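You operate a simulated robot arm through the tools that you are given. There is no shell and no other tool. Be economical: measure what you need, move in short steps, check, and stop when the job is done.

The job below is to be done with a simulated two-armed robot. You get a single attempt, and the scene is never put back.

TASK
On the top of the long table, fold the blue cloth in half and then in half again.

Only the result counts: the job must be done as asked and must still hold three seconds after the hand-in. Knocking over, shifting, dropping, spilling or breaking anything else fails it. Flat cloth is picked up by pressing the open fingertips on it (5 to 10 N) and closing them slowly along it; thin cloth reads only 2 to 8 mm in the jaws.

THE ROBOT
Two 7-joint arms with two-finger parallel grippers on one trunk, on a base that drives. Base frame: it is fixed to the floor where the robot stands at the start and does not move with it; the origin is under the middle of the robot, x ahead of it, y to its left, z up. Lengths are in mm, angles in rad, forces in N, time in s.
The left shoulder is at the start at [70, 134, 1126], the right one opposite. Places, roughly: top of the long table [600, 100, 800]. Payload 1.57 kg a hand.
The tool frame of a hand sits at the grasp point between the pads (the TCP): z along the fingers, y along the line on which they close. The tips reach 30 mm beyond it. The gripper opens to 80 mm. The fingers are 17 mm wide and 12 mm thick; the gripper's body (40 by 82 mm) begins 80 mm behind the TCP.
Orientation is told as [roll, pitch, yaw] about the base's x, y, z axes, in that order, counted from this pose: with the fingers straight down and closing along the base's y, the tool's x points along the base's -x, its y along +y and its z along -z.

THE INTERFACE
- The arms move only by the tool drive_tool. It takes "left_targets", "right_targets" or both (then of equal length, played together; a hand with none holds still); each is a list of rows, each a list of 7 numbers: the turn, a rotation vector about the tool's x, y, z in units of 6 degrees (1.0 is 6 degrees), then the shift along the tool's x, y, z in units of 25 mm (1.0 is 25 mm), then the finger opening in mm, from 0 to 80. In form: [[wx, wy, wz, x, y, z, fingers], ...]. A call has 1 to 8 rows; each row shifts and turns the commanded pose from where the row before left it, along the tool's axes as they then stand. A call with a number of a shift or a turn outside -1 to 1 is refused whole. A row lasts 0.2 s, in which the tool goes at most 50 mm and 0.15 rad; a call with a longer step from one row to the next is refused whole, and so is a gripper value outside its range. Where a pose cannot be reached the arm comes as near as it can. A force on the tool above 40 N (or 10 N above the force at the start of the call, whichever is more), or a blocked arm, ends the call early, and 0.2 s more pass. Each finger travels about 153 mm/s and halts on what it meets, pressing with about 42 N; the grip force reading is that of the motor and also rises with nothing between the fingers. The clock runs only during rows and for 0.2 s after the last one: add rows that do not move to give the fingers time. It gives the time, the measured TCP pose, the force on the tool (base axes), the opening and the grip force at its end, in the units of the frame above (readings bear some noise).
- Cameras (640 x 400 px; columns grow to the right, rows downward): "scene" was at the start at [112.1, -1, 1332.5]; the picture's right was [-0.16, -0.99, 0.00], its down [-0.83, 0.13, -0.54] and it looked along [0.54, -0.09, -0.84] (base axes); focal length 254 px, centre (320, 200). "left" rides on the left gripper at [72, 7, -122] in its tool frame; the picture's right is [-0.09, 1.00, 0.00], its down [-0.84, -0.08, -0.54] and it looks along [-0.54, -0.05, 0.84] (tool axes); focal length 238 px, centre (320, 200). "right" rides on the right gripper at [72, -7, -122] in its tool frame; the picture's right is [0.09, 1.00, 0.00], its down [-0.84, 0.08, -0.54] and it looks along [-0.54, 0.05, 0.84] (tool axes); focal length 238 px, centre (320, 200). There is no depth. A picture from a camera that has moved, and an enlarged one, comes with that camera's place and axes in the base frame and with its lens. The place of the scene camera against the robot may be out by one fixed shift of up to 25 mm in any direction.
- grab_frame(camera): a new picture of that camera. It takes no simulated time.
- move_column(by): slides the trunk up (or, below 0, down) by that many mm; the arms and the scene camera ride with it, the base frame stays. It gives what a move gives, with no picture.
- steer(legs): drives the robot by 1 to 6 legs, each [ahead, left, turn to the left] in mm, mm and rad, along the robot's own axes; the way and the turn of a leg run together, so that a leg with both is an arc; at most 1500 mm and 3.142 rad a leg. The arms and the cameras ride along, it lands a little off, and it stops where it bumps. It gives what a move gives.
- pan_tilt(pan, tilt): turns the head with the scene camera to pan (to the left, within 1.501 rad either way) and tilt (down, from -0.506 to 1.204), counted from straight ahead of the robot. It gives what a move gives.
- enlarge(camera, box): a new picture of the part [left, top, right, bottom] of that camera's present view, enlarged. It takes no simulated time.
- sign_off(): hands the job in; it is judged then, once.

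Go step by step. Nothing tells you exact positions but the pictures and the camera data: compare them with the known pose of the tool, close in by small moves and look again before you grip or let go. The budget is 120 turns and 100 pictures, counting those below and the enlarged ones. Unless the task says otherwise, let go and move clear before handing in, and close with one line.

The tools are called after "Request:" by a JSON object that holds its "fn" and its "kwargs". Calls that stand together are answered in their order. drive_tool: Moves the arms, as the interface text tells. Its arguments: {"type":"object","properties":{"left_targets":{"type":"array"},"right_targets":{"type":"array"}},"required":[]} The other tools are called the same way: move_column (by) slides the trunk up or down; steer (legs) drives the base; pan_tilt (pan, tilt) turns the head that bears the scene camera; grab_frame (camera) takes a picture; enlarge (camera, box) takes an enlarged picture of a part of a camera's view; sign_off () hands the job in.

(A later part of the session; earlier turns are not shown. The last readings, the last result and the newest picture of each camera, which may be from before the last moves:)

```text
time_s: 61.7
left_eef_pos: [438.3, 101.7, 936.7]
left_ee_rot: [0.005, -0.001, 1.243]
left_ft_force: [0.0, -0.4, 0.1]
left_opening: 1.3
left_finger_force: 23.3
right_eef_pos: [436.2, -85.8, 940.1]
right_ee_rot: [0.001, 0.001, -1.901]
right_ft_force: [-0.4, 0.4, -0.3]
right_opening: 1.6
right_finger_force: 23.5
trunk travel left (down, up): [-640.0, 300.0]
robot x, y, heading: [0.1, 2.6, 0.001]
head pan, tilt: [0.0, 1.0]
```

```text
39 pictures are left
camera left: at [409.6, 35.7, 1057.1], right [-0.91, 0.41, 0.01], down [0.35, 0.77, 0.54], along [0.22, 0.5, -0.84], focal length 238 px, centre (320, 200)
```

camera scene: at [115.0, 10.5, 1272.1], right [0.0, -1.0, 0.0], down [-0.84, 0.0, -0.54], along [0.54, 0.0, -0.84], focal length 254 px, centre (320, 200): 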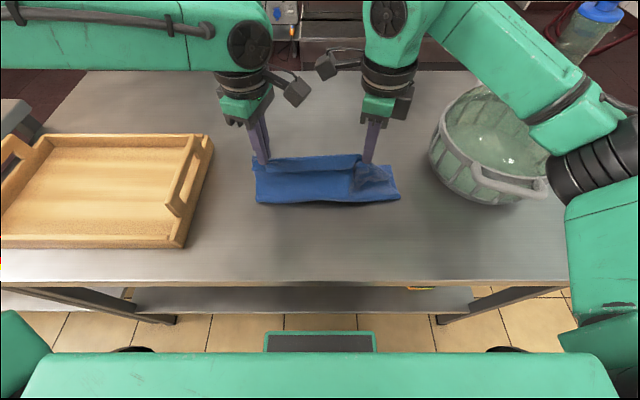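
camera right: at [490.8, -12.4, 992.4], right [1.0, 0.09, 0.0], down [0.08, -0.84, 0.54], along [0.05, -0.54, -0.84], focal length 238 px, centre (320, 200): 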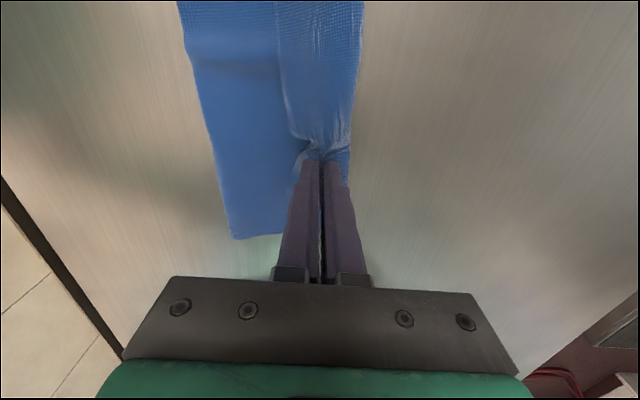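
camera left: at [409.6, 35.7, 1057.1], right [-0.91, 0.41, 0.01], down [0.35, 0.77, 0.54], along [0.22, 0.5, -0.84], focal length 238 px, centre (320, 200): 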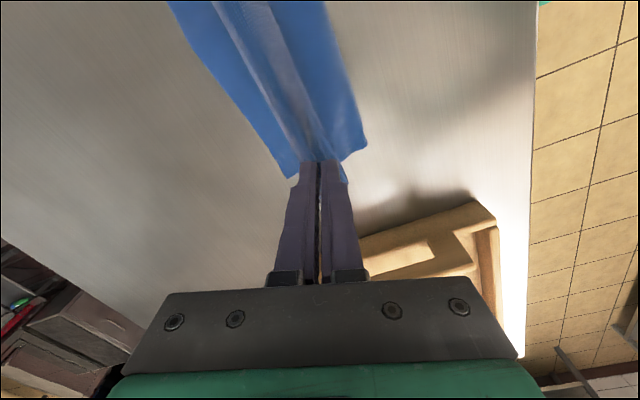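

The fold rim is at x≈392, a bit farther than ideal (368). I'll lower the hands first so the loop rolls back toward me, then slide the edge forward low.

Request:
{"fn": "drive_tool", "kwargs": {"left_targets": [[0, 0, 0, 0.049, 0.152, 0.64, 0], [0, 0, 0, 0.049, 0.152, 0.72, 0], [0, 0, 0, 0.025, 0.076, 0.56, 0], [0, 0, 0, -0.049, -0.152, 0.24, 0], [0, 0, 0, -0.161, -0.495, 0.16, 0], [0, 0, 0, -0.161, -0.495, 0, 0], [0, 0, 0, -0.148, -0.456, 0, 0], [0, 0, 0, -0.136, -0.418, 0, 0]], "right_targets": [[0, 0, 0, -0.049, -0.152, 0.78, 0], [0, 0, 0, -0.049, -0.152, 0.72, 0], [0, 0, 0, -0.025, -0.076, 0.56, 0], [0, 0, 0, 0.049, 0.152, 0.24, 0], [0, 0, 0, 0.161, 0.495, 0.16, 0], [0, 0, 0, 0.161, 0.495, 0, 0], [0, 0, 0, 0.148, 0.456, 0, 0], [0, 0, 0, 0.136, 0.418, 0, 0]]}}

Request:
{"fn": "enlarge", "kwargs": {"camera": "scene", "box": [220, 100, 440, 237]}}

Request:
{"fn": "grab_frame", "kwargs": {"camera": "right"}}

Request:
{"fn": "grab_frame", "kwargs": {"camera": "left"}}

```text
time_s: 63.5
left_eef_pos: [478.5, 101.3, 879.2]
left_ee_rot: [0.004, -0.002, 1.243]
left_ft_force: [-0.6, -0.6, -0.3]
left_opening: 1.7
left_finger_force: 23.4
right_eef_pos: [479.5, -88.5, 878.4]
right_ee_rot: [0.0, 0.0, -1.902]
right_ft_force: [1.2, 0.5, 0.7]
right_opening: 1.7
right_finger_force: 23.6
trunk travel left (down, up): [-640.0, 300.0]
robot x, y, heading: [-1.6, 1.5, 0.0]
head pan, tilt: [0.0, 1.0]
```

```text
2.91 times, centred on (330, 168) of scene
camera zoom: at [113.6, 10.4, 1272.2], right [0.0, -1.0, 0.0], down [-0.84, 0.0, -0.54], along [0.54, 0.0, -0.84], focal length 738 px, centre (291, 292)
```

zoom: 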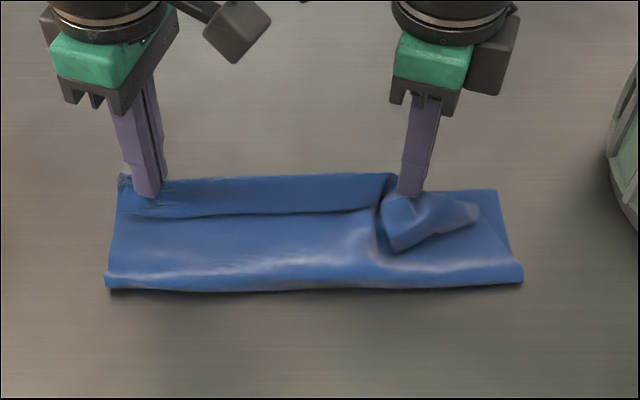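

```text
37 pictures are left
camera right: at [495.7, -16.6, 999.4], right [0.97, -0.24, 0.0], down [-0.2, -0.82, 0.54], along [-0.13, -0.53, -0.84], focal length 238 px, centre (320, 200)
```

right: 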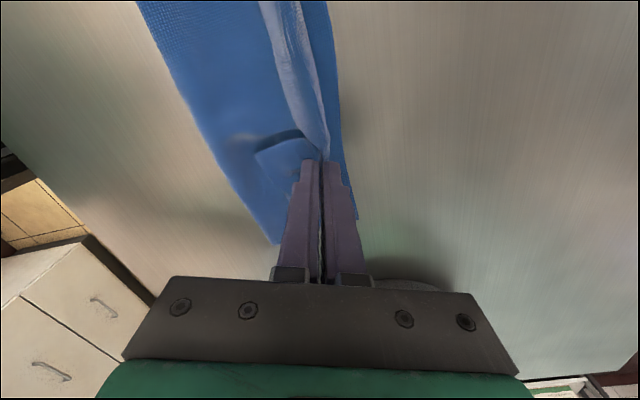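

```text
36 pictures are left
camera left: at [449.9, 35.7, 1000.4], right [-0.91, 0.41, 0.0], down [0.34, 0.77, 0.54], along [0.22, 0.5, -0.84], focal length 238 px, centre (320, 200)
```

left: 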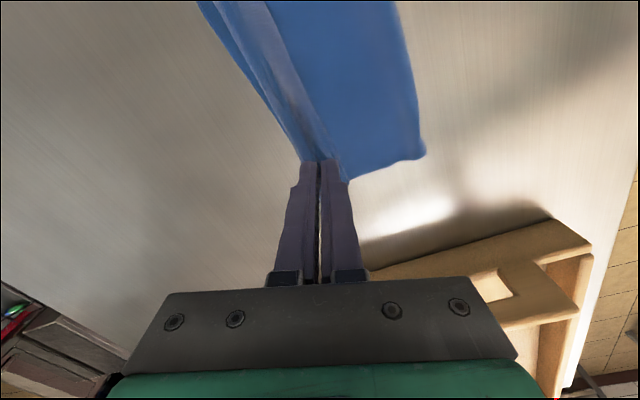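

The lip still hangs on my side of the fingers, so a small flap (~30 mm) will remain; I can flip that forward afterwards. I'll set the edge down with its crease about 30 mm short of the far edge and release.

Request:
{"fn": "drive_tool", "kwargs": {"left_targets": [[0, 0, 0, 0.05, 0.16, 0.22, 0], [0, 0, 0, 0.05, 0.16, 0.22, 0], [0, 0, 0, 0.05, 0.16, 0.22, 0], [0, 0, 0, 0.05, 0.16, 0.2, 0], [0, 0, 0, 0, 0, 0, 8], [0, 0, 0, 0, 0, 0, 16], [0, 0, 0, 0, 0, 0, 20], [0, 0, 0, 0, 0, -0.3, 20]], "right_targets": [[0, 0, 0, -0.05, -0.16, 0.22, 0], [0, 0, 0, -0.05, -0.16, 0.22, 0], [0, 0, 0, -0.05, -0.16, 0.22, 0], [0, 0, 0, -0.05, -0.16, 0.2, 0], [0, 0, 0, 0, 0, 0, 8], [0, 0, 0, 0, 0, 0, 16], [0, 0, 0, 0, 0, 0, 20], [0, 0, 0, 0, 0, -0.3, 20]]}}

Request:
{"fn": "drive_tool", "kwargs": {"left_targets": [[0, 0, 0, 0, 0, -1, 20], [0, 0, 0, 0, 0, -1, 20], [0, 0, 0, 0, 0, -1, 20]], "right_targets": [[0, 0, 0, 0, 0, -1, 20], [0, 0, 0, 0, 0, -1, 20], [0, 0, 0, 0, 0, -1, 20]]}}

Request:
{"fn": "enlarge", "kwargs": {"camera": "scene", "box": [220, 100, 440, 237]}}

Request:
{"fn": "grab_frame", "kwargs": {"camera": "left"}}

Request:
{"fn": "grab_frame", "kwargs": {"camera": "right"}}

```text
time_s: 65.3
left_eef_pos: [458.7, 100.9, 866.1]
left_ee_rot: [0.004, -0.003, 1.242]
left_ft_force: [-0.2, -1.1, 0.0]
left_opening: 19.9
left_finger_force: 0.0
right_eef_pos: [461.4, -87.2, 864.8]
right_ee_rot: [0.003, -0.001, -1.902]
right_ft_force: [0.4, -1.0, 0.0]
right_opening: 20.0
right_finger_force: 0.0
trunk travel left (down, up): [-640.0, 300.0]
robot x, y, heading: [0.3, -0.9, -0.0]
head pan, tilt: [0.0, 1.0]
```

```text
time_s: 66.1
left_eef_pos: [459.9, 102.4, 941.8]
left_ee_rot: [0.004, -0.003, 1.243]
left_ft_force: [0.7, 0.4, -0.4]
left_opening: 19.9
left_finger_force: 0.1
right_eef_pos: [461.6, -87.7, 940.5]
right_ee_rot: [0.004, -0.001, -1.903]
right_ft_force: [1.0, -0.1, 0.4]
right_opening: 20.1
right_finger_force: 0.1
trunk travel left (down, up): [-640.0, 300.0]
robot x, y, heading: [-0.6, -0.8, -0.002]
head pan, tilt: [0.0, 1.0]
```

```text
2.91 times, centred on (330, 168) of scene
camera zoom: at [112.1, 10.4, 1272.3], right [0.0, -1.0, 0.0], down [-0.84, 0.0, -0.54], along [0.54, 0.0, -0.84], focal length 738 px, centre (291, 292)
```

zoom: 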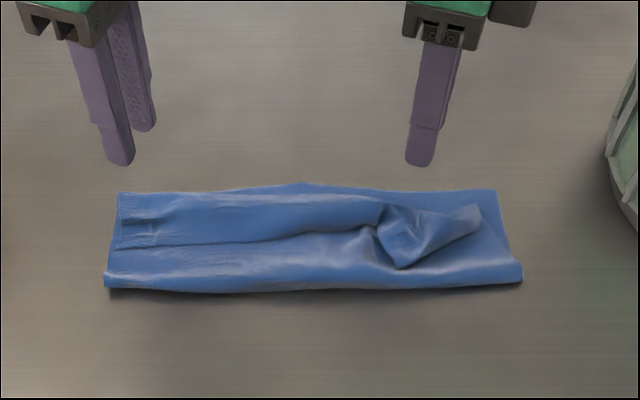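

```text
34 pictures are left
camera left: at [432.1, 36.9, 1062.1], right [-0.91, 0.41, 0.0], down [0.34, 0.77, 0.54], along [0.22, 0.5, -0.84], focal length 238 px, centre (320, 200)
```

left: 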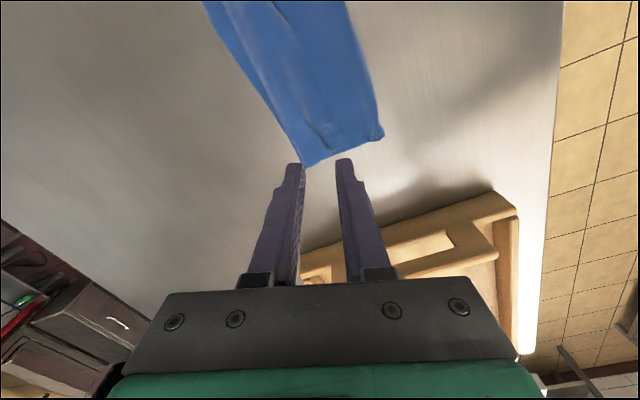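

```text
33 pictures are left
camera right: at [477.4, -15.0, 1060.8], right [0.97, -0.24, 0.0], down [-0.2, -0.82, 0.54], along [-0.13, -0.53, -0.84], focal length 238 px, centre (320, 200)
```

right: 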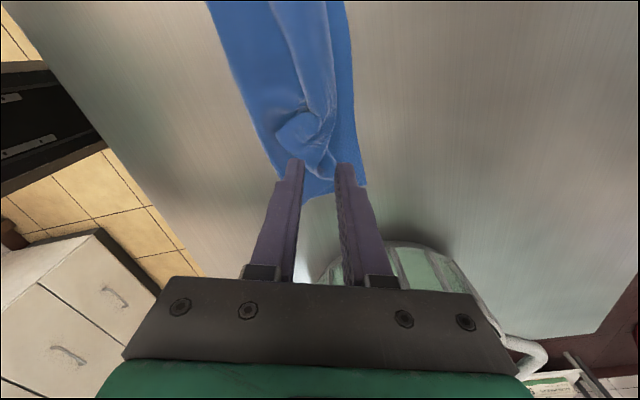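

The fold line is still too far (rim x≈403) because I carried the edge too high. I'll re-grip the flap, swing it back and then bring it forward very low so that the rim rolls to the middle.

Request:
{"fn": "drive_tool", "kwargs": {"left_targets": [[0, 0, 0, 0.01, 0.03, 0.86, 20], [0, 0, 0, 0, 0, 0.86, 20], [0, 0, 0, 0, 0, 0.86, 20], [0, 0, 0, 0, 0, 0.86, 20], [0, 0, 0, 0, 0, 0.1, 20]], "right_targets": [[0, 0, 0, 0.19, 0.065, 0.8, 20], [0, 0, 0, 0.19, 0.065, 0.86, 20], [0, 0, 0, 0.19, 0.065, 0.86, 20], [0, 0, 0, 0.19, 0.065, 0.86, 20], [0, 0, 0, 0, 0, 0.06, 20]]}}

Request:
{"fn": "enlarge", "kwargs": {"camera": "right", "box": [200, 80, 420, 217]}}

Request:
{"fn": "enlarge", "kwargs": {"camera": "left", "box": [200, 80, 420, 217]}}

```text
time_s: 67.3
left_eef_pos: [458.2, 100.3, 852.0]
left_ee_rot: [0.004, -0.004, 1.243]
left_ft_force: [-0.1, 0.4, 1.1]
left_opening: 20.0
left_finger_force: 0.0
right_eef_pos: [472.1, -71.3, 854.0]
right_ee_rot: [0.005, 0.002, -1.902]
right_ft_force: [0.5, 0.3, -0.6]
right_opening: 19.8
right_finger_force: 0.1
trunk travel left (down, up): [-640.0, 300.0]
robot x, y, heading: [-1.3, 1.6, 0.004]
head pan, tilt: [0.0, 1.0]
```

```text
2.91 times, centred on (310, 148) of right
camera zoom: at [488.9, 0.2, 974.8], right [0.97, -0.24, 0.0], down [-0.2, -0.82, 0.54], along [-0.13, -0.53, -0.84], focal length 693 px, centre (349, 350)
```

zoom: 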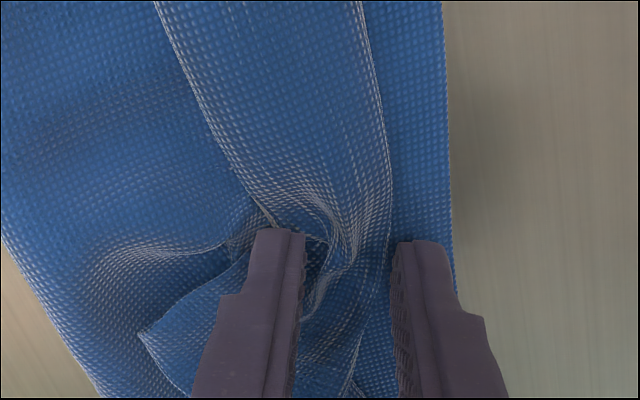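

```text
2.91 times, centred on (310, 148) of left
camera zoom: at [430.1, 35.5, 973.2], right [-0.91, 0.41, 0.0], down [0.34, 0.77, 0.54], along [0.22, 0.5, -0.84], focal length 693 px, centre (349, 350)
```

zoom: 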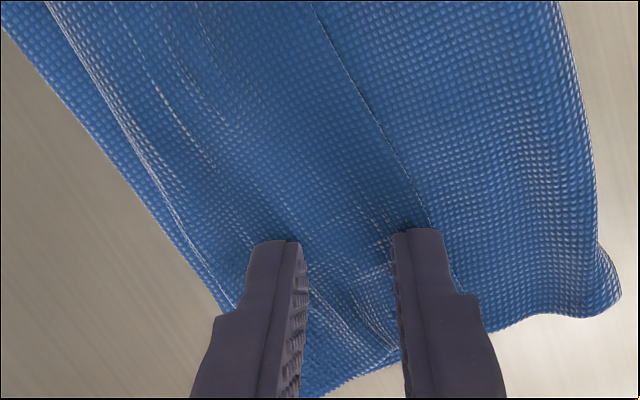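

Clear view: fingers straddle the flap nicely on both sides. I'll press lightly and close.

Request:
{"fn": "drive_tool", "kwargs": {"left_targets": [[0, 0, 0, 0, 0, 0.04, 20], [0, 0, 0, 0, 0, 0.03, 20]], "right_targets": [[0, 0, 0, 0, 0, 0.08, 20], [0, 0, 0, 0, 0, 0.05, 20]]}}

Request:
{"fn": "drive_tool", "kwargs": {"left_targets": [[0, 0, 0, 0, 0, 0, 17], [0, 0, 0, 0, 0, 0, 14], [0, 0, 0, 0, 0, 0, 11], [0, 0, 0, 0, 0, 0, 8], [0, 0, 0, 0, 0, 0, 5], [0, 0, 0, 0, 0, 0, 2], [0, 0, 0, 0, 0, 0, 0], [0, 0, 0, 0, 0, -0.2, 0]], "right_targets": [[0, 0, 0, 0, 0, 0, 17], [0, 0, 0, 0, 0, 0, 14], [0, 0, 0, 0, 0, 0, 11], [0, 0, 0, 0, 0, 0, 8], [0, 0, 0, 0, 0, 0, 5], [0, 0, 0, 0, 0, 0, 2], [0, 0, 0, 0, 0, 0, 0], [0, 0, 0, 0, 0, -0.2, 0]]}}

```text
time_s: 67.9
left_eef_pos: [458.9, 101.9, 851.5]
left_ee_rot: [0.001, -0.003, 1.243]
left_ft_force: [1.2, -0.1, 3.7]
left_opening: 19.9
left_finger_force: 0.0
right_eef_pos: [472.4, -71.2, 852.8]
right_ee_rot: [0.005, 0.003, -1.902]
right_ft_force: [-0.6, -1.0, 12.2]
right_opening: 19.7
right_finger_force: 0.1
trunk travel left (down, up): [-640.0, 300.0]
robot x, y, heading: [-1.4, 0.4, -0.0]
head pan, tilt: [0.0, 1.0]
```

```text
time_s: 69.7
left_eef_pos: [459.9, 101.2, 854.5]
left_ee_rot: [0.005, -0.002, 1.244]
left_ft_force: [-0.4, -1.7, 0.6]
left_opening: 1.8
left_finger_force: 23.7
right_eef_pos: [473.5, -72.6, 854.5]
right_ee_rot: [0.001, -0.002, -1.906]
right_ft_force: [0.6, 1.6, 0.2]
right_opening: 1.9
right_finger_force: 23.9
trunk travel left (down, up): [-640.0, 300.0]
robot x, y, heading: [1.9, 1.1, -0.001]
head pan, tilt: [0.0, 1.0]
```

Both grips hold (≈1.8 mm). I'll pull back with the arms at low height, then back the base off 60 mm to get nearly flat.

Request:
{"fn": "drive_tool", "kwargs": {"left_targets": [[0, 0, 0, 0, 0, -0.9, 0], [0, 0, 0, 0.235, 0.723, -0.6, 0], [0, 0, 0, 0.235, 0.723, -0.2, 0], [0, 0, 0, 0.235, 0.723, 0, 0], [0, 0, 0, 0.235, 0.723, 0, 0], [0, 0, 0, 0.235, 0.723, 0, 0], [0, 0, 0, 0.235, 0.723, 0, 0], [0, 0, 0, 0.235, 0.723, 0, 0]], "right_targets": [[0, 0, 0, 0, 0, -0.9, 0], [0, 0, 0, -0.235, -0.723, -0.6, 0], [0, 0, 0, -0.235, -0.723, -0.2, 0], [0, 0, 0, -0.235, -0.723, 0, 0], [0, 0, 0, -0.235, -0.723, 0, 0], [0, 0, 0, -0.235, -0.723, 0, 0], [0, 0, 0, -0.235, -0.723, 0, 0], [0, 0, 0, -0.235, -0.723, 0, 0]]}}

Request:
{"fn": "steer", "kwargs": {"legs": [[-60, 0, 0]]}}

Request:
{"fn": "grab_frame", "kwargs": {"camera": "scene"}}

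```text
time_s: 71.5
left_eef_pos: [325.1, 102.7, 897.7]
left_ee_rot: [0.003, -0.002, 1.242]
left_ft_force: [0.2, -0.8, 0.0]
left_opening: 2.0
left_finger_force: 23.7
right_eef_pos: [340.0, -68.9, 901.1]
right_ee_rot: [0.005, 0.0, -1.902]
right_ft_force: [-0.1, 1.4, -0.1]
right_opening: 2.1
right_finger_force: 23.8
trunk travel left (down, up): [-640.0, 300.0]
robot x, y, heading: [-1.2, -1.4, 0.002]
head pan, tilt: [0.0, 1.0]
```

```text
time_s: 72.5
left_eef_pos: [264.8, 101.9, 896.9]
left_ee_rot: [0.002, -0.002, 1.241]
left_ft_force: [0.2, -0.1, 0.2]
left_opening: 1.7
left_finger_force: 23.7
right_eef_pos: [278.6, -70.6, 901.5]
right_ee_rot: [0.003, 0.0, -1.904]
right_ft_force: [0.8, 1.5, 0.5]
right_opening: 2.3
right_finger_force: 23.3
trunk travel left (down, up): [-640.0, 300.0]
robot x, y, heading: [-63.9, -1.8, -0.006]
head pan, tilt: [0.0, 1.0]
```

```text
30 pictures are left
camera scene: at [51.0, 10.0, 1272.2], right [0.0, -1.0, 0.0], down [-0.84, 0.0, -0.54], along [0.54, 0.0, -0.84], focal length 254 px, centre (320, 200)
```

scene: 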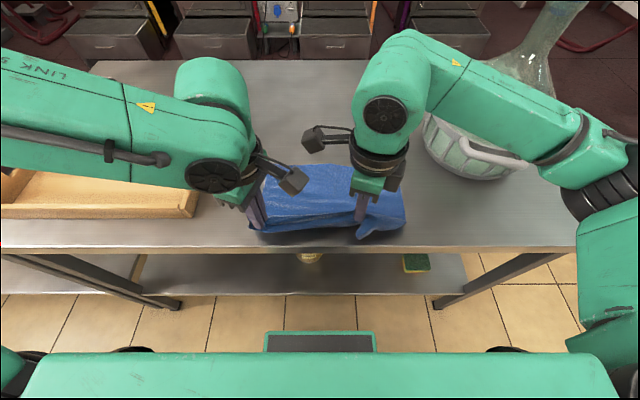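

The cloth is almost fully drawn out. I'll lower the hands to about 20 mm and bring the edge forward low with the arms.

Request:
{"fn": "drive_tool", "kwargs": {"left_targets": [[0, 0, 0, 0, 0, 0.5, 0], [0, 0, 0, 0, 0, 0.5, 0], [0, 0, 0, -0.222, -0.685, 0, 0], [0, 0, 0, -0.222, -0.685, 0, 0], [0, 0, 0, -0.222, -0.685, -0.2, 0], [0, 0, 0, -0.222, -0.685, 0, 0], [0, 0, 0, -0.222, -0.685, 0, 0], [0, 0, 0, -0.222, -0.685, 0, 0]], "right_targets": [[0, 0, 0, 0, 0, 0.6, 0], [0, 0, 0, 0, 0, 0.6, 0], [0, 0, 0, 0.198, 0.609, 0, 0], [0, 0, 0, 0.198, 0.609, 0, 0], [0, 0, 0, 0.198, 0.609, -0.2, 0], [0, 0, 0, 0.198, 0.609, 0, 0], [0, 0, 0, 0.198, 0.609, 0, 0], [0, 0, 0, 0.198, 0.609, 0, 0]]}}

Request:
{"fn": "enlarge", "kwargs": {"camera": "scene", "box": [220, 100, 440, 237]}}

```text
time_s: 74.3
left_eef_pos: [373.0, 101.1, 877.5]
left_ee_rot: [0.005, -0.001, 1.242]
left_ft_force: [-0.7, -0.4, 0.6]
left_opening: 1.8
left_finger_force: 23.2
right_eef_pos: [373.1, -72.6, 873.7]
right_ee_rot: [0.001, 0.001, -1.905]
right_ft_force: [0.2, 1.2, -0.5]
right_opening: 2.1
right_finger_force: 24.0
trunk travel left (down, up): [-640.0, 300.0]
robot x, y, heading: [-59.1, 2.5, 0.001]
head pan, tilt: [0.0, 1.0]
```

```text
2.91 times, centred on (330, 168) of scene
camera zoom: at [51.7, 10.3, 1272.2], right [0.0, -1.0, 0.0], down [-0.84, 0.0, -0.54], along [0.54, 0.0, -0.84], focal length 738 px, centre (291, 292)
```

zoom: 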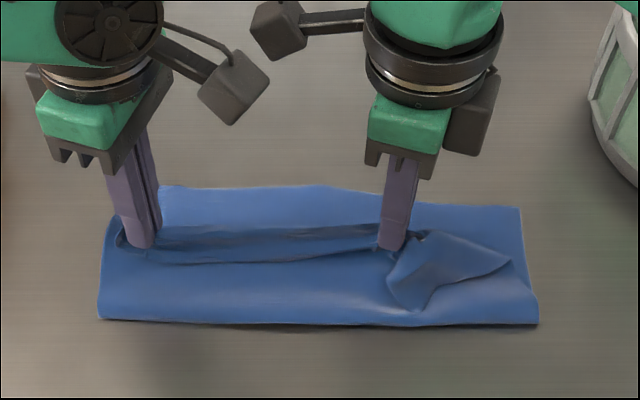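

The drag brought the far edge to x≈414–431, and the rim is at x≈312, so the fold is now near the middle and everything is in reach. I'll finish forward, set down and release.

Request:
{"fn": "drive_tool", "kwargs": {"left_targets": [[0, 0, 0, -0.096, -0.295, 0.05, 0], [0, 0, 0, -0.096, -0.295, 0.1, 0], [0, 0, 0, -0.096, -0.295, 0.25, 0], [0, 0, 0, -0.096, -0.295, 0.25, 0], [0, 0, 0, 0, 0, 0.25, 0], [0, 0, 0, 0, 0, 0, 10], [0, 0, 0, 0, 0, 0, 22], [0, 0, 0, 0, 0, -0.2, 22]], "right_targets": [[0, 0, 0, 0.046, 0.143, 0, 0], [0, 0, 0, 0.046, 0.143, 0.05, 0], [0, 0, 0, 0.046, 0.143, 0.2, 0], [0, 0, 0, 0.046, 0.143, 0.25, 0], [0, 0, 0, 0, 0, 0.25, 0], [0, 0, 0, 0, 0, 0, 10], [0, 0, 0, 0, 0, 0, 22], [0, 0, 0, 0, 0, -0.2, 22]]}}

Request:
{"fn": "drive_tool", "kwargs": {"left_targets": [[0, 0, 0, 0, 0, -1, 22], [0, 0, 0, 0, 0, -1, 22], [0, 0, 0, -0.5, 0, -1, 22], [0, 0, 0, -0.5, 0, -0.5, 22]], "right_targets": [[0, 0, 0, 0, 0, -1, 22], [0, 0, 0, 0, 0, -1, 22], [0, 0, 0, -1, 0, -1, 22], [0, 0, 0, -1, 0, -0.5, 22]]}}

Request:
{"fn": "enlarge", "kwargs": {"camera": "scene", "box": [220, 100, 440, 237]}}

```text
time_s: 76.1
left_eef_pos: [402.7, 99.9, 860.6]
left_ee_rot: [0.004, -0.002, 1.24]
left_ft_force: [0.3, 0.4, 0.2]
left_opening: 22.1
left_finger_force: 0.1
right_eef_pos: [388.5, -72.6, 861.6]
right_ee_rot: [0.003, -0.001, -1.905]
right_ft_force: [0.1, -0.2, -0.2]
right_opening: 21.8
right_finger_force: 0.0
trunk travel left (down, up): [-640.0, 300.0]
robot x, y, heading: [-62.2, -3.0, -0.004]
head pan, tilt: [0.0, 1.0]
```

```text
time_s: 77.1
left_eef_pos: [410.6, 123.6, 948.3]
left_ee_rot: [0.004, -0.003, 1.242]
left_ft_force: [-0.2, -0.1, 0.5]
left_opening: 22.0
left_finger_force: 0.0
right_eef_pos: [371.0, -121.0, 948.1]
right_ee_rot: [0.004, 0.0, -1.903]
right_ft_force: [-1.2, -0.3, -0.2]
right_opening: 22.1
right_finger_force: 0.1
trunk travel left (down, up): [-640.0, 300.0]
robot x, y, heading: [-59.0, 2.0, -0.003]
head pan, tilt: [0.0, 1.0]
```

```text
2.91 times, centred on (330, 168) of scene
camera zoom: at [49.7, 9.3, 1272.3], right [0.0, -1.0, 0.0], down [-0.84, 0.0, -0.54], along [0.54, 0.0, -0.84], focal length 738 px, centre (291, 292)
```

zoom: 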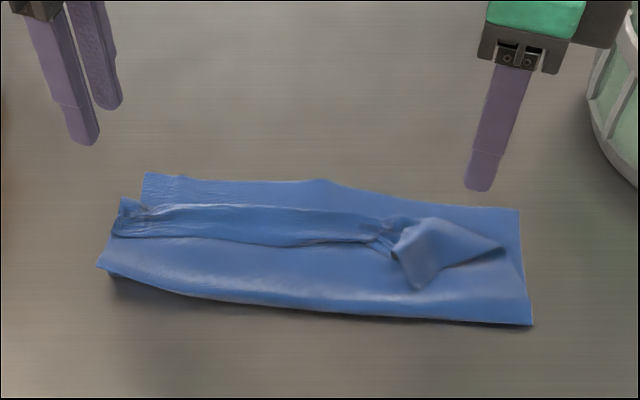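

The flap is now a ~31 mm hem, with the right corner crumpled. Next I'll pick the hem's two corners individually (left ≈(395,116), right tip ≈(347,-102)) and carry them out to the far edge.

Request:
{"fn": "drive_tool", "kwargs": {"left_targets": [[0, 0, 0, 0.12, 0.125, 0.85, 18], [0, 0, 0, 0.12, 0.125, 0.85, 18], [0, 0, 0, 0.12, 0.125, 0.85, 18], [0, 0, 0, 0.12, 0.125, 0.85, 18]], "right_targets": [[0, 0, 0, 0.107, -0.287, 0.8, 18], [0, 0, 0, 0.107, -0.287, 0.8, 18], [0, 0, 0, 0.107, -0.287, 0.8, 18], [0, 0, 0, 0.107, -0.287, 0.8, 18]]}}

Request:
{"fn": "enlarge", "kwargs": {"camera": "right", "box": [200, 80, 440, 230]}}

Request:
{"fn": "enlarge", "kwargs": {"camera": "left", "box": [200, 80, 440, 230]}}

```text
time_s: 78.1
left_eef_pos: [395.4, 116.3, 864.4]
left_ee_rot: [0.005, -0.002, 1.239]
left_ft_force: [0.8, -0.1, -0.7]
left_opening: 18.0
left_finger_force: 0.1
right_eef_pos: [350.8, -99.9, 867.0]
right_ee_rot: [0.004, 0.0, -1.905]
right_ft_force: [-0.7, -0.5, -0.1]
right_opening: 18.0
right_finger_force: 0.0
trunk travel left (down, up): [-640.0, 300.0]
robot x, y, heading: [-60.7, 0.5, 0.001]
head pan, tilt: [0.0, 1.0]
```

```text
2.67 times, centred on (320, 155) of right
camera zoom: at [367.1, -28.4, 987.9], right [0.97, -0.24, 0.0], down [-0.2, -0.82, 0.54], along [-0.13, -0.53, -0.84], focal length 636 px, centre (320, 320)
```

zoom: 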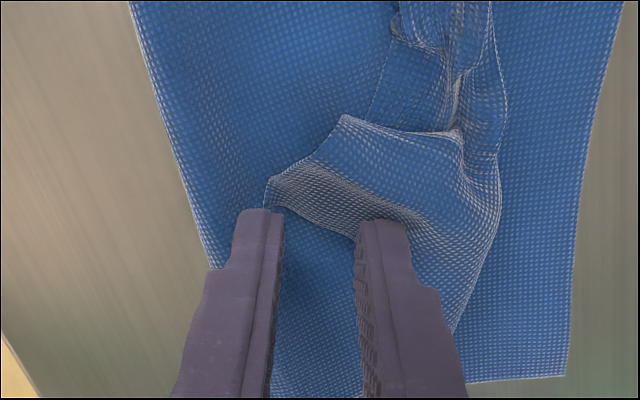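

```text
2.67 times, centred on (320, 155) of left
camera zoom: at [366.9, 50.0, 984.0], right [-0.91, 0.41, 0.0], down [0.35, 0.77, 0.54], along [0.22, 0.5, -0.84], focal length 636 px, centre (320, 320)
```

zoom: 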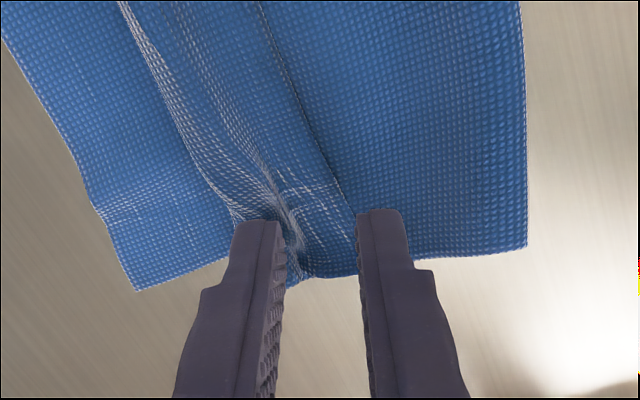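

Both finger pairs sit right on the hem corners. I'll lower to light contact.

Request:
{"fn": "drive_tool", "kwargs": {"left_targets": [[0, 0, 0, 0, 0, 0.2, 18], [0, 0, 0, 0, 0, 0.16, 18], [0, 0, 0, 0, 0, 0.08, 18], [0, 0, 0, 0, 0, 0.06, 18]], "right_targets": [[0, 0, 0, 0, 0, 0.24, 18], [0, 0, 0, 0, 0, 0.2, 18], [0, 0, 0, 0, 0, 0.1, 18], [0, 0, 0, 0, 0, 0.06, 18]]}}

```text
time_s: 79.1
left_eef_pos: [394.9, 115.3, 852.7]
left_ee_rot: [0.0, -0.004, 1.242]
left_ft_force: [-0.3, 1.2, 10.3]
left_opening: 18.1
left_finger_force: 0.0
right_eef_pos: [349.9, -99.7, 855.3]
right_ee_rot: [0.004, 0.002, -1.902]
right_ft_force: [0.3, -0.8, 0.5]
right_opening: 18.0
right_finger_force: 0.1
trunk travel left (down, up): [-640.0, 300.0]
robot x, y, heading: [-63.2, 1.0, -0.002]
head pan, tilt: [0.0, 1.0]
```

Request:
{"fn": "drive_tool", "kwargs": {"left_targets": [[0, 0, 0, 0, 0, -0.02, 18], [0, 0, 0, 0, 0, 0, 15], [0, 0, 0, 0, 0, 0, 12], [0, 0, 0, 0, 0, 0, 9], [0, 0, 0, 0, 0, 0, 6], [0, 0, 0, 0, 0, 0, 3], [0, 0, 0, 0, 0, 0, 0], [0, 0, 0, 0, 0, -0.3, 0]], "right_targets": [[0, 0, 0, 0, 0, 0.07, 18], [0, 0, 0, 0, 0, 0.05, 15], [0, 0, 0, 0, 0, 0, 12], [0, 0, 0, 0, 0, 0, 9], [0, 0, 0, 0, 0, 0, 6], [0, 0, 0, 0, 0, 0, 3], [0, 0, 0, 0, 0, 0, 0], [0, 0, 0, 0, 0, -0.3, 0]]}}

```text
time_s: 80.9
left_eef_pos: [394.4, 117.5, 857.3]
left_ee_rot: [0.004, -0.002, 1.24]
left_ft_force: [0.6, 0.7, -0.6]
left_opening: 1.7
left_finger_force: 23.0
right_eef_pos: [349.0, -100.2, 858.0]
right_ee_rot: [0.002, 0.001, -1.905]
right_ft_force: [0.6, -0.2, -0.4]
right_opening: 1.8
right_finger_force: 23.9
trunk travel left (down, up): [-640.0, 300.0]
robot x, y, heading: [-65.3, 1.0, -0.002]
head pan, tilt: [0.0, 1.0]
```

Both corners are held in a single layer. I'll lift and carry them out to the far corners ((447,117) and (409,-180), minus small insets).

Request:
{"fn": "drive_tool", "kwargs": {"left_targets": [[0, 0, 0, 0, 0, -0.8, 0], [0, 0, 0, 0, 0, -0.8, 0], [0, 0, 0, 0.029, -0.461, 0, 0], [0, 0, 0, 0.029, -0.461, 0, 0], [0, 0, 0, 0.029, -0.461, 0, 0], [0, 0, 0, 0.029, -0.461, 0, 0], [0, 0, 0, 0, 0, 0.5, 0], [0, 0, 0, 0, 0, 0.3, 0]], "right_targets": [[0, 0, 0, 0, 0, -0.8, 0], [0, 0, 0, 0, 0, -0.8, 0], [0, 0, 0, -0.489, 0.695, 0, 0], [0, 0, 0, -0.489, 0.695, 0, 0], [0, 0, 0, -0.489, 0.695, 0, 0], [0, 0, 0, -0.489, 0.695, 0, 0], [0, 0, 0, 0, 0, 0.5, 0], [0, 0, 0, 0, 0, 0.3, 0]]}}

Request:
{"fn": "enlarge", "kwargs": {"camera": "scene", "box": [220, 100, 440, 237]}}

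```text
time_s: 82.7
left_eef_pos: [427.3, 110.1, 879.6]
left_ee_rot: [0.002, 0.0, 1.241]
left_ft_force: [-0.2, -4.1, -0.4]
left_opening: 1.6
left_finger_force: 23.7
left hand out of reach, approached as far as the arm can: row 5, 6
right_eef_pos: [399.5, -168.1, 878.5]
right_ee_rot: [0.004, 0.003, -1.904]
right_ft_force: [0.6, 4.1, -0.4]
right_opening: 1.6
right_finger_force: 23.8
trunk travel left (down, up): [-640.0, 300.0]
robot x, y, heading: [-63.4, -2.0, 0.002]
head pan, tilt: [0.0, 1.0]
```

```text
2.91 times, centred on (330, 168) of scene
camera zoom: at [50.7, 10.0, 1272.3], right [0.0, -1.0, 0.0], down [-0.84, 0.0, -0.54], along [0.54, 0.0, -0.84], focal length 738 px, centre (291, 292)
```

zoom: 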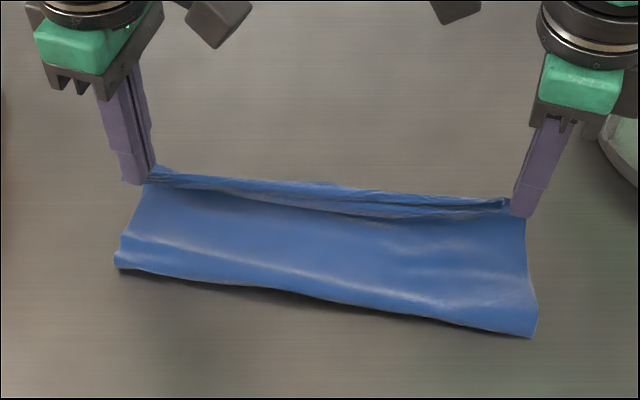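

Both corners are taut near the far edge, and the hem is down to a small lip. The left needs a little more reach, so I'll creep the base forward 25 mm (still behind its start).

Request:
{"fn": "steer", "kwargs": {"legs": [[25, 0, 0]]}}

```text
time_s: 83.5
left_eef_pos: [448.5, 109.9, 882.8]
left_ee_rot: [0.0, -0.001, 1.244]
left_ft_force: [-0.9, -4.8, 0.7]
left_opening: 1.4
left_finger_force: 23.1
right_eef_pos: [421.9, -166.9, 877.9]
right_ee_rot: [0.004, 0.002, -1.904]
right_ft_force: [1.1, 4.7, 0.5]
right_opening: 1.8
right_finger_force: 23.5
trunk travel left (down, up): [-640.0, 300.0]
robot x, y, heading: [-40.4, -0.1, 0.001]
head pan, tilt: [0.0, 1.0]
```

Request:
{"fn": "drive_tool", "kwargs": {"left_targets": [[0, 0, 0, 0.062, -0.004, 0.26, 0], [0, 0, 0, 0.062, -0.004, 0.26, 0], [0, 0, 0, 0.062, -0.004, 0.26, 0], [0, 0, 0, 0.062, -0.004, 0.26, 0], [0, 0, 0, 0, 0, 0, 8], [0, 0, 0, 0, 0, 0, 16], [0, 0, 0, 0, 0, 0, 20], [0, 0, 0, 0, 0, -0.3, 20]], "right_targets": [[0, 0, 0, -0.056, -0.171, 0.21, 0], [0, 0, 0, -0.056, -0.171, 0.21, 0], [0, 0, 0, -0.056, -0.171, 0.21, 0], [0, 0, 0, -0.056, -0.171, 0.21, 0], [0, 0, 0, 0, 0, 0, 8], [0, 0, 0, 0, 0, 0, 16], [0, 0, 0, 0, 0, 0, 20], [0, 0, 0, 0, 0, -0.3, 20]]}}

Request:
{"fn": "drive_tool", "kwargs": {"left_targets": [[0, 0, 0, 0, 0, -1, 20], [0, 0, 0, 0, 0, -1, 20], [0, 0, 0, 0, 0, -1, 20], [0, 0, 0, -1, 0, -1, 20]], "right_targets": [[0, 0, 0, 0, 0, -1, 20], [0, 0, 0, 0, 0, -1, 20], [0, 0, 0, 0, 0, -1, 20], [0, 0, 0, 0, 0, -1, 20]]}}

Request:
{"fn": "enlarge", "kwargs": {"camera": "scene", "box": [220, 100, 440, 237]}}

Request:
{"fn": "grab_frame", "kwargs": {"camera": "left"}}

Request:
{"fn": "grab_frame", "kwargs": {"camera": "right"}}

```text
time_s: 85.3
left_eef_pos: [443.4, 110.5, 863.1]
left_ee_rot: [0.006, 0.0, 1.241]
left_ft_force: [-0.3, -0.5, -0.4]
left_opening: 20.0
left_finger_force: 0.0
left hand out of reach, approached as far as the arm can: row 2, 4
right_eef_pos: [404.3, -167.0, 864.0]
right_ee_rot: [0.001, 0.0, -1.903]
right_ft_force: [-0.3, 0.2, -0.6]
right_opening: 20.0
right_finger_force: 0.1
trunk travel left (down, up): [-640.0, 300.0]
robot x, y, heading: [-38.0, -1.6, 0.001]
head pan, tilt: [0.0, 1.0]
```

```text
time_s: 86.3
left_eef_pos: [449.7, 135.5, 964.2]
left_ee_rot: [0.0, -0.001, 1.241]
left_ft_force: [-0.1, 0.0, -0.2]
left_opening: 20.1
left_finger_force: 0.0
right_eef_pos: [403.6, -165.0, 965.3]
right_ee_rot: [0.002, 0.0, -1.905]
right_ft_force: [0.5, -0.8, -0.4]
right_opening: 20.1
right_finger_force: 0.2
trunk travel left (down, up): [-640.0, 300.0]
robot x, y, heading: [-36.8, -1.7, -0.001]
head pan, tilt: [0.0, 1.0]
```

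```text
2.91 times, centred on (330, 168) of scene
camera zoom: at [74.1, 11.2, 1272.3], right [0.0, -1.0, 0.0], down [-0.84, 0.0, -0.54], along [0.54, 0.0, -0.84], focal length 738 px, centre (291, 292)
```

zoom: 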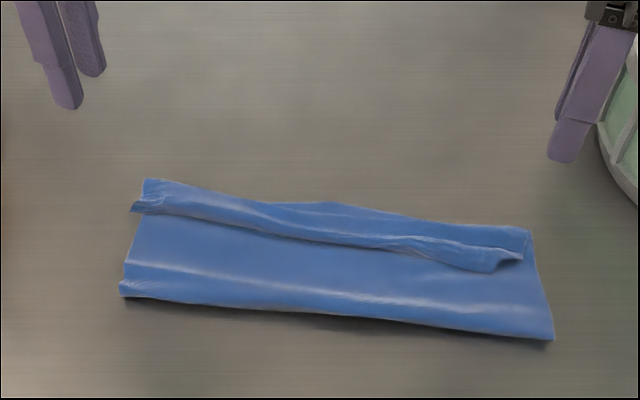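

```text
23 pictures are left
camera left: at [420.6, 69.2, 1085.1], right [-0.91, 0.41, 0.0], down [0.34, 0.77, 0.54], along [0.22, 0.5, -0.84], focal length 238 px, centre (320, 200)
```

left: 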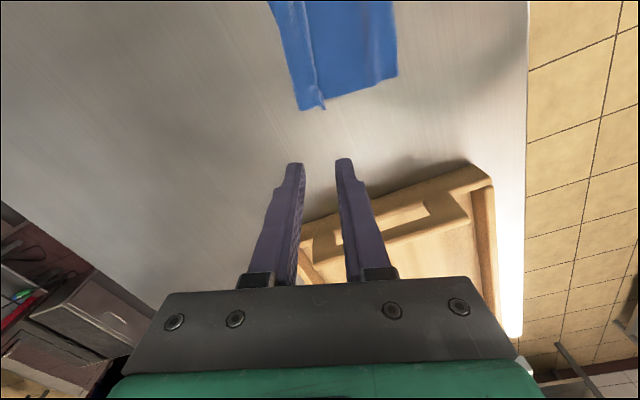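

```text
22 pictures are left
camera right: at [420.2, -94.3, 1085.3], right [0.97, -0.24, 0.0], down [-0.2, -0.82, 0.54], along [-0.13, -0.53, -0.84], focal length 238 px, centre (320, 200)
```

right: 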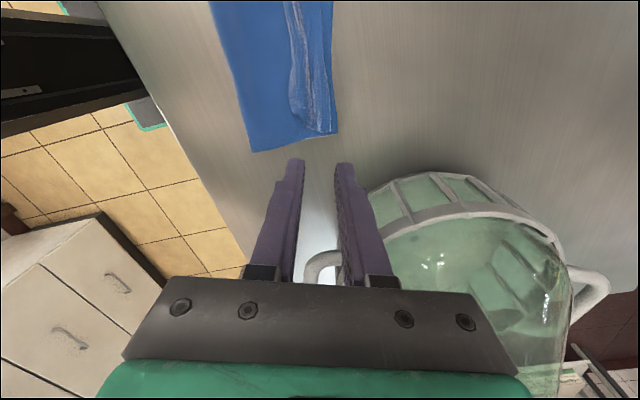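

The first fold is in place: a strip about 300 x 108 mm with a small hem. For the second fold, the right hand (which reaches inward well) will take the left end and carry it over the right end; I'll clear the left hand away and turn the right hand.

Request:
{"fn": "drive_tool", "kwargs": {"left_targets": [[0, 0, 0, -0.61, 0.2, -0.3, 20], [0, 0, 0, -0.61, 0.2, -0.3, 20], [0, 0, 0, -0.61, 0.2, -0.3, 20], [0, 0, 0, -0.61, 0.2, -0.3, 20], [0, 0, 0, -0.61, 0.2, -0.3, 20], [0, 0, 0, -0.61, 0.2, -0.3, 20], [0, 0, 0, -0.61, 0.2, -0.3, 20], [0, 0, 0, -0.61, 0.2, -0.3, 20]], "right_targets": [[0, 0, -1, 0, 0, 0, 20], [0, 0, -1, 0, 0, 0, 20], [0, 0, -1, 0, 0, 0, 20], [0, 0, -1, 0, 0, 0, 20], [0, 0, -1, 0, 0, 0, 20], [0, 0, -1, 0, 0, 0, 20], [0, 0, -1, 0, 0, 0, 20], [0, 0, -1, 0, 0, 0, 20]]}}

Request:
{"fn": "drive_tool", "kwargs": {"right_targets": [[0, 0, -1, 0, 0, 0, 16], [0, 0, -1, 0, 0, 0, 16], [0, 0, -1, 0, 0, 0, 16], [0, 0, -1, 0, 0, 0, 16], [0, 0, -1, 0, 0, 0, 16], [0, 0, -1, 0, 0, 0, 16], [0, 0, -1, 0, 0, 0, 16], [0, 0, -1, 0, 0, 0, 16]]}}

Request:
{"fn": "drive_tool", "kwargs": {"right_targets": [[0, 0, -0.8, 0, 0, 0, 16], [0, 0, 0, 0.128, 0.937, 0, 16], [0, 0, 0, 0.128, 0.937, 0, 16], [0, 0, 0, 0.128, 0.937, 0, 16], [0, 0, 0, 0.128, 0.937, 0, 16], [0, 0, 0, 0.128, 0.937, 0, 16], [0, 0, 0, 0.128, 0.937, 0, 16], [0, 0, 0, 0.128, 0.937, 0, 16]]}}

```text
time_s: 88.1
left_eef_pos: [453.0, 261.4, 1025.4]
left_ee_rot: [0.002, -0.001, 1.242]
left_ft_force: [0.1, 0.3, -0.6]
left_opening: 19.9
left_finger_force: 0.0
right_eef_pos: [405.0, -166.9, 965.8]
right_ee_rot: [0.002, -0.003, -1.065]
right_ft_force: [-0.3, -0.8, 0.3]
right_opening: 19.9
right_finger_force: 0.0
trunk travel left (down, up): [-640.0, 300.0]
robot x, y, heading: [-40.1, 0.2, 0.002]
head pan, tilt: [0.0, 1.0]
```

```text
time_s: 89.9
left_eef_pos: [453.4, 261.7, 1024.5]
left_ee_rot: [0.001, -0.002, 1.242]
left_ft_force: [-0.1, -0.3, -0.6]
left_opening: 19.7
left_finger_force: 0.1
right_eef_pos: [405.8, -167.5, 963.5]
right_ee_rot: [0.0, -0.004, -0.225]
right_ft_force: [-0.4, 0.0, -0.3]
right_opening: 16.3
right_finger_force: 0.1
trunk travel left (down, up): [-640.0, 300.0]
robot x, y, heading: [-39.2, -1.9, 0.0]
head pan, tilt: [0.0, 1.0]
```

```text
time_s: 91.7
left_eef_pos: [454.4, 262.9, 1025.1]
left_ee_rot: [0.002, -0.001, 1.244]
left_ft_force: [-1.4, 0.9, 0.4]
left_opening: 20.3
left_finger_force: 0.1
right_eef_pos: [408.8, -0.2, 964.3]
right_ee_rot: [0.001, -0.003, -0.144]
right_ft_force: [-0.3, 0.9, 0.5]
right_opening: 16.1
right_finger_force: 0.0
trunk travel left (down, up): [-640.0, 300.0]
robot x, y, heading: [-37.9, -0.5, 0.003]
head pan, tilt: [0.0, 1.0]
```

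Request:
{"fn": "drive_tool", "kwargs": {"right_targets": [[0, 0, 0, 0.137, 0.78, 0.2, 16], [0, 0, 0, 0.137, 0.78, 0.5, 16], [0, 0, 0, 0.137, 0.78, 0.7, 16], [0, 0, 0, 0.137, 0.78, 0.7, 16], [0, 0, 0, 0.137, 0.78, 0.8, 16], [0, 0, 0, 0.137, 0.78, 0.8, 16]]}}

Request:
{"fn": "enlarge", "kwargs": {"camera": "right", "box": [170, 60, 470, 247]}}

```text
time_s: 93.1
left_eef_pos: [452.9, 261.4, 1025.6]
left_ee_rot: [0.001, 0.001, 1.242]
left_ft_force: [0.1, -0.5, -0.2]
left_opening: 19.9
left_finger_force: 0.1
right_eef_pos: [405.2, 118.3, 870.2]
right_ee_rot: [0.0, -0.005, -0.145]
right_ft_force: [-0.4, 0.2, -0.2]
right_opening: 15.9
right_finger_force: 0.1
trunk travel left (down, up): [-640.0, 300.0]
robot x, y, heading: [-35.8, 0.7, 0.004]
head pan, tilt: [0.0, 1.0]
```

```text
2.13 times, centred on (320, 154) of right
camera zoom: at [332.2, 124.0, 991.3], right [0.05, 1.0, 0.0], down [0.84, -0.04, 0.54], along [0.54, -0.03, -0.84], focal length 508 px, centre (320, 299)
```

zoom: 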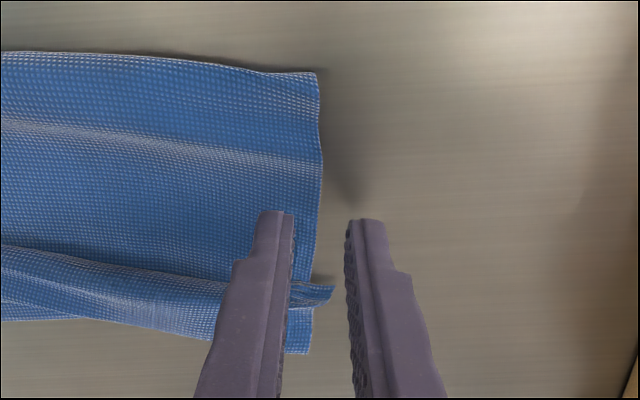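

The right hand is well placed: inner finger on the cloth, outer just off the left edge (y≈119). I'll descend to a firm contact.

Request:
{"fn": "drive_tool", "kwargs": {"right_targets": [[0, 0, 0, 0, 0, 0.3, 16], [0, 0, 0, 0, 0, 0.2, 16], [0, 0, 0, 0, 0, 0.12, 16], [0, 0, 0, 0, 0, 0.08, 16], [0, 0, 0, 0, 0, 0.05, 16]]}}

```text
time_s: 94.3
left_eef_pos: [453.1, 261.6, 1026.8]
left_ee_rot: [0.003, -0.001, 1.242]
left_ft_force: [0.1, -0.4, 0.0]
left_opening: 20.1
left_finger_force: 0.0
right_eef_pos: [402.5, 117.3, 852.6]
right_ee_rot: [0.0, -0.002, -0.144]
right_ft_force: [-0.3, -0.4, 0.0]
right_opening: 16.0
right_finger_force: 0.1
trunk travel left (down, up): [-640.0, 300.0]
robot x, y, heading: [-39.6, 2.2, 0.006]
head pan, tilt: [0.0, 1.0]
```

Request:
{"fn": "drive_tool", "kwargs": {"right_targets": [[0, 0, 0, 0, 0, 0.06, 16], [0, 0, 0, 0, 0, 0.06, 16]]}}

```text
time_s: 94.9
left_eef_pos: [452.3, 260.6, 1025.9]
left_ee_rot: [0.0, -0.003, 1.24]
left_ft_force: [-1.3, 0.2, 0.4]
left_opening: 20.0
left_finger_force: 0.1
right_eef_pos: [402.9, 117.7, 851.6]
right_ee_rot: [0.003, -0.005, -0.145]
right_ft_force: [2.5, -0.5, 15.1]
right_opening: 16.1
right_finger_force: 0.0
trunk travel left (down, up): [-640.0, 300.0]
robot x, y, heading: [-34.9, 2.8, 0.0]
head pan, tilt: [0.0, 1.0]
```

Request:
{"fn": "drive_tool", "kwargs": {"right_targets": [[0, 0, 0, 0, 0, 0, 13], [0, 0, 0, 0, 0, 0, 10], [0, 0, 0, 0, 0, 0, 7], [0, 0, 0, 0, 0, 0, 4], [0, 0, 0, 0, 0, 0, 2], [0, 0, 0, 0, 0, 0, 0], [0, 0, 0, 0, 0, 0, 0], [0, 0, 0, 0, 0, -0.4, 0]]}}

Request:
{"fn": "enlarge", "kwargs": {"camera": "right", "box": [170, 60, 470, 247]}}

```text
time_s: 96.7
left_eef_pos: [454.4, 262.3, 1023.4]
left_ee_rot: [0.004, 0.0, 1.244]
left_ft_force: [0.7, 0.5, 0.6]
left_opening: 20.0
left_finger_force: 0.1
right_eef_pos: [403.3, 116.1, 857.3]
right_ee_rot: [-0.001, -0.001, -0.143]
right_ft_force: [0.5, -0.3, -0.2]
right_opening: 1.6
right_finger_force: 23.3
trunk travel left (down, up): [-640.0, 300.0]
robot x, y, heading: [-35.9, -2.1, -0.002]
head pan, tilt: [0.0, 1.0]
```

```text
2.13 times, centred on (320, 154) of right
camera zoom: at [331.1, 122.2, 977.6], right [0.05, 1.0, 0.0], down [0.84, -0.04, 0.54], along [0.54, -0.03, -0.84], focal length 508 px, centre (320, 299)
```

zoom: 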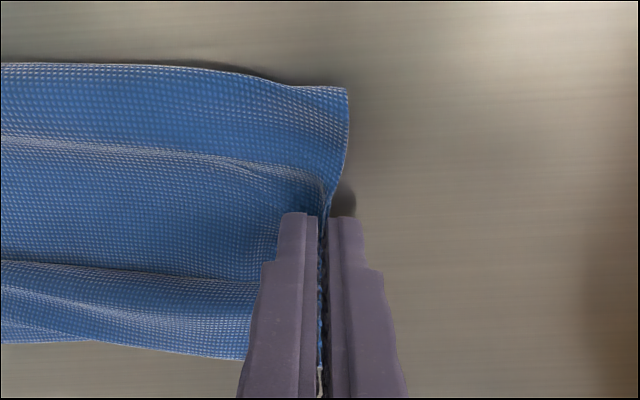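

Request:
{"fn": "drive_tool", "kwargs": {"right_targets": [[0, 0, 0, 0, -0.1, -0.6, 0], [0, 0, 0, 0, -0.2, -0.6, 0], [0, 0, 0, 0, -0.2, -0.5, 0]]}}

Request:
{"fn": "enlarge", "kwargs": {"camera": "scene", "box": [200, 130, 440, 280]}}

Request:
{"fn": "enlarge", "kwargs": {"camera": "right", "box": [170, 60, 470, 247]}}

```text
time_s: 97.5
left_eef_pos: [452.9, 261.1, 1025.9]
left_ee_rot: [0.002, -0.002, 1.242]
left_ft_force: [0.1, -0.3, -0.7]
left_opening: 20.3
left_finger_force: 0.1
right_eef_pos: [399.4, 102.7, 903.1]
right_ee_rot: [0.001, -0.004, -0.146]
right_ft_force: [0.2, -0.7, 0.0]
right_opening: 1.5
right_finger_force: 23.5
trunk travel left (down, up): [-640.0, 300.0]
robot x, y, heading: [-41.0, 1.1, 0.003]
head pan, tilt: [0.0, 1.0]
```

```text
2.67 times, centred on (320, 205) of scene
camera zoom: at [74.8, 9.9, 1272.3], right [0.0, -1.0, 0.0], down [-0.84, 0.0, -0.54], along [0.54, 0.0, -0.84], focal length 677 px, centre (320, 187)
```

zoom: 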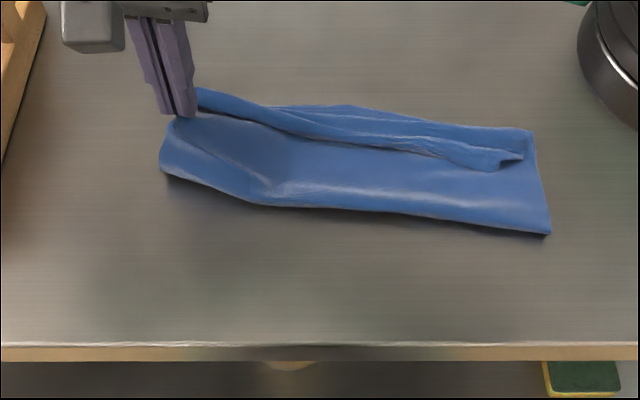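

```text
2.13 times, centred on (320, 154) of right
camera zoom: at [327.1, 108.0, 1022.9], right [0.05, 1.0, 0.0], down [0.84, -0.04, 0.54], along [0.54, -0.03, -0.84], focal length 508 px, centre (320, 299)
```

zoom: 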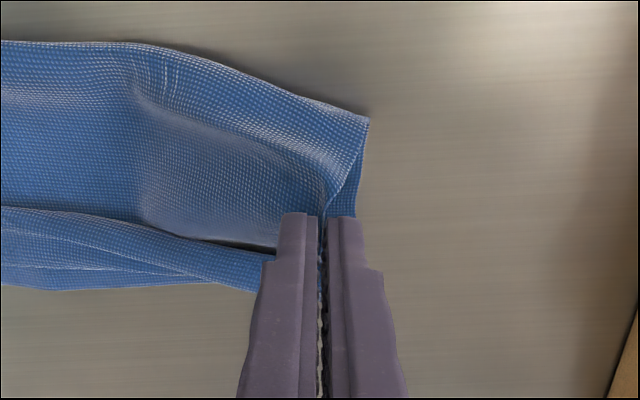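

Both layers come up together at the end. I'll carry it over toward the right end at moderate height.

Request:
{"fn": "drive_tool", "kwargs": {"right_targets": [[0, 0, 0, 0, -0.8, -0.4, 0], [0, 0, 0, 0, -0.88, -0.4, 0], [0, 0, 0, 0, -0.88, -0.3, 0], [0, 0, 0, 0, -0.88, 0, 0], [0, 0, 0, 0, -0.88, 0, 0], [0, 0, 0, 0, -0.88, 0, 0], [0, 0, 0, 0, -0.88, 0, 0], [0, 0, 0, 0, -0.88, 0.2, 0]]}}

Request:
{"fn": "enlarge", "kwargs": {"camera": "scene", "box": [200, 130, 440, 280]}}

```text
time_s: 99.3
left_eef_pos: [453.8, 260.4, 1025.6]
left_ee_rot: [0.003, -0.001, 1.242]
left_ft_force: [0.1, 0.2, 0.4]
left_opening: 20.0
left_finger_force: 0.1
right_eef_pos: [374.4, -68.1, 925.7]
right_ee_rot: [0.001, -0.004, -0.142]
right_ft_force: [-0.3, -0.2, -0.1]
right_opening: 1.9
right_finger_force: 22.9
trunk travel left (down, up): [-640.0, 300.0]
robot x, y, heading: [-40.4, -1.0, 0.0]
head pan, tilt: [0.0, 1.0]
```

```text
2.67 times, centred on (320, 205) of scene
camera zoom: at [74.8, 9.0, 1272.3], right [0.0, -1.0, 0.0], down [-0.84, 0.0, -0.54], along [0.54, 0.0, -0.84], focal length 677 px, centre (320, 187)
```

zoom: 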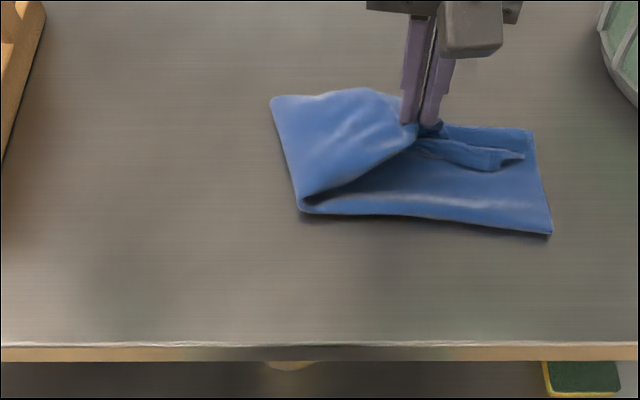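

The fold is going over cleanly and the right end hasn't moved. I'll finish the carry, set it down at the right edge and release.

Request:
{"fn": "drive_tool", "kwargs": {"right_targets": [[0, 0, 0, 0, -0.81, 0.2, 0], [0, 0, 0, 0, -0.81, 0.45, 0], [0, 0, 0, 0, -0.81, 0.6, 0], [0, 0, 0, 0, -0.81, 0.65, 0], [0, 0, 0, 0, -0.81, 0.65, 0], [0, 0, 0, 0, 0, 0.1, 0]]}}

Request:
{"fn": "enlarge", "kwargs": {"camera": "right", "box": [170, 60, 470, 247]}}

```text
time_s: 100.7
left_eef_pos: [453.9, 262.5, 1025.2]
left_ee_rot: [0.002, -0.002, 1.243]
left_ft_force: [-0.2, 0.0, -0.1]
left_opening: 19.8
left_finger_force: 0.1
right_eef_pos: [361.7, -166.2, 857.7]
right_ee_rot: [-0.001, -0.002, -0.142]
right_ft_force: [-0.1, -0.4, -0.6]
right_opening: 1.7
right_finger_force: 23.3
trunk travel left (down, up): [-640.0, 300.0]
robot x, y, heading: [-36.3, -2.0, 0.002]
head pan, tilt: [0.0, 1.0]
```

```text
2.13 times, centred on (320, 154) of right
camera zoom: at [288.6, -160.7, 978.8], right [0.05, 1.0, 0.0], down [0.84, -0.04, 0.54], along [0.54, -0.03, -0.84], focal length 508 px, centre (320, 299)
```

zoom: 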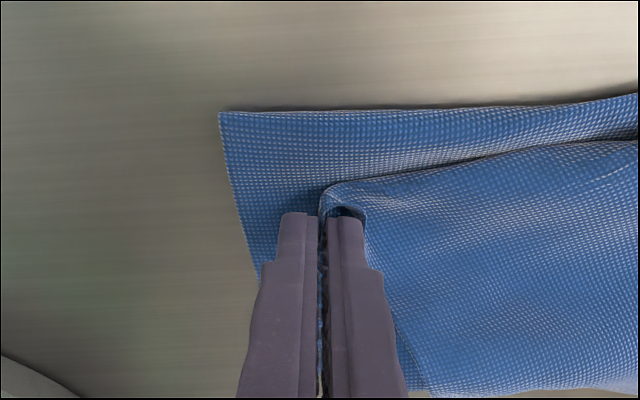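

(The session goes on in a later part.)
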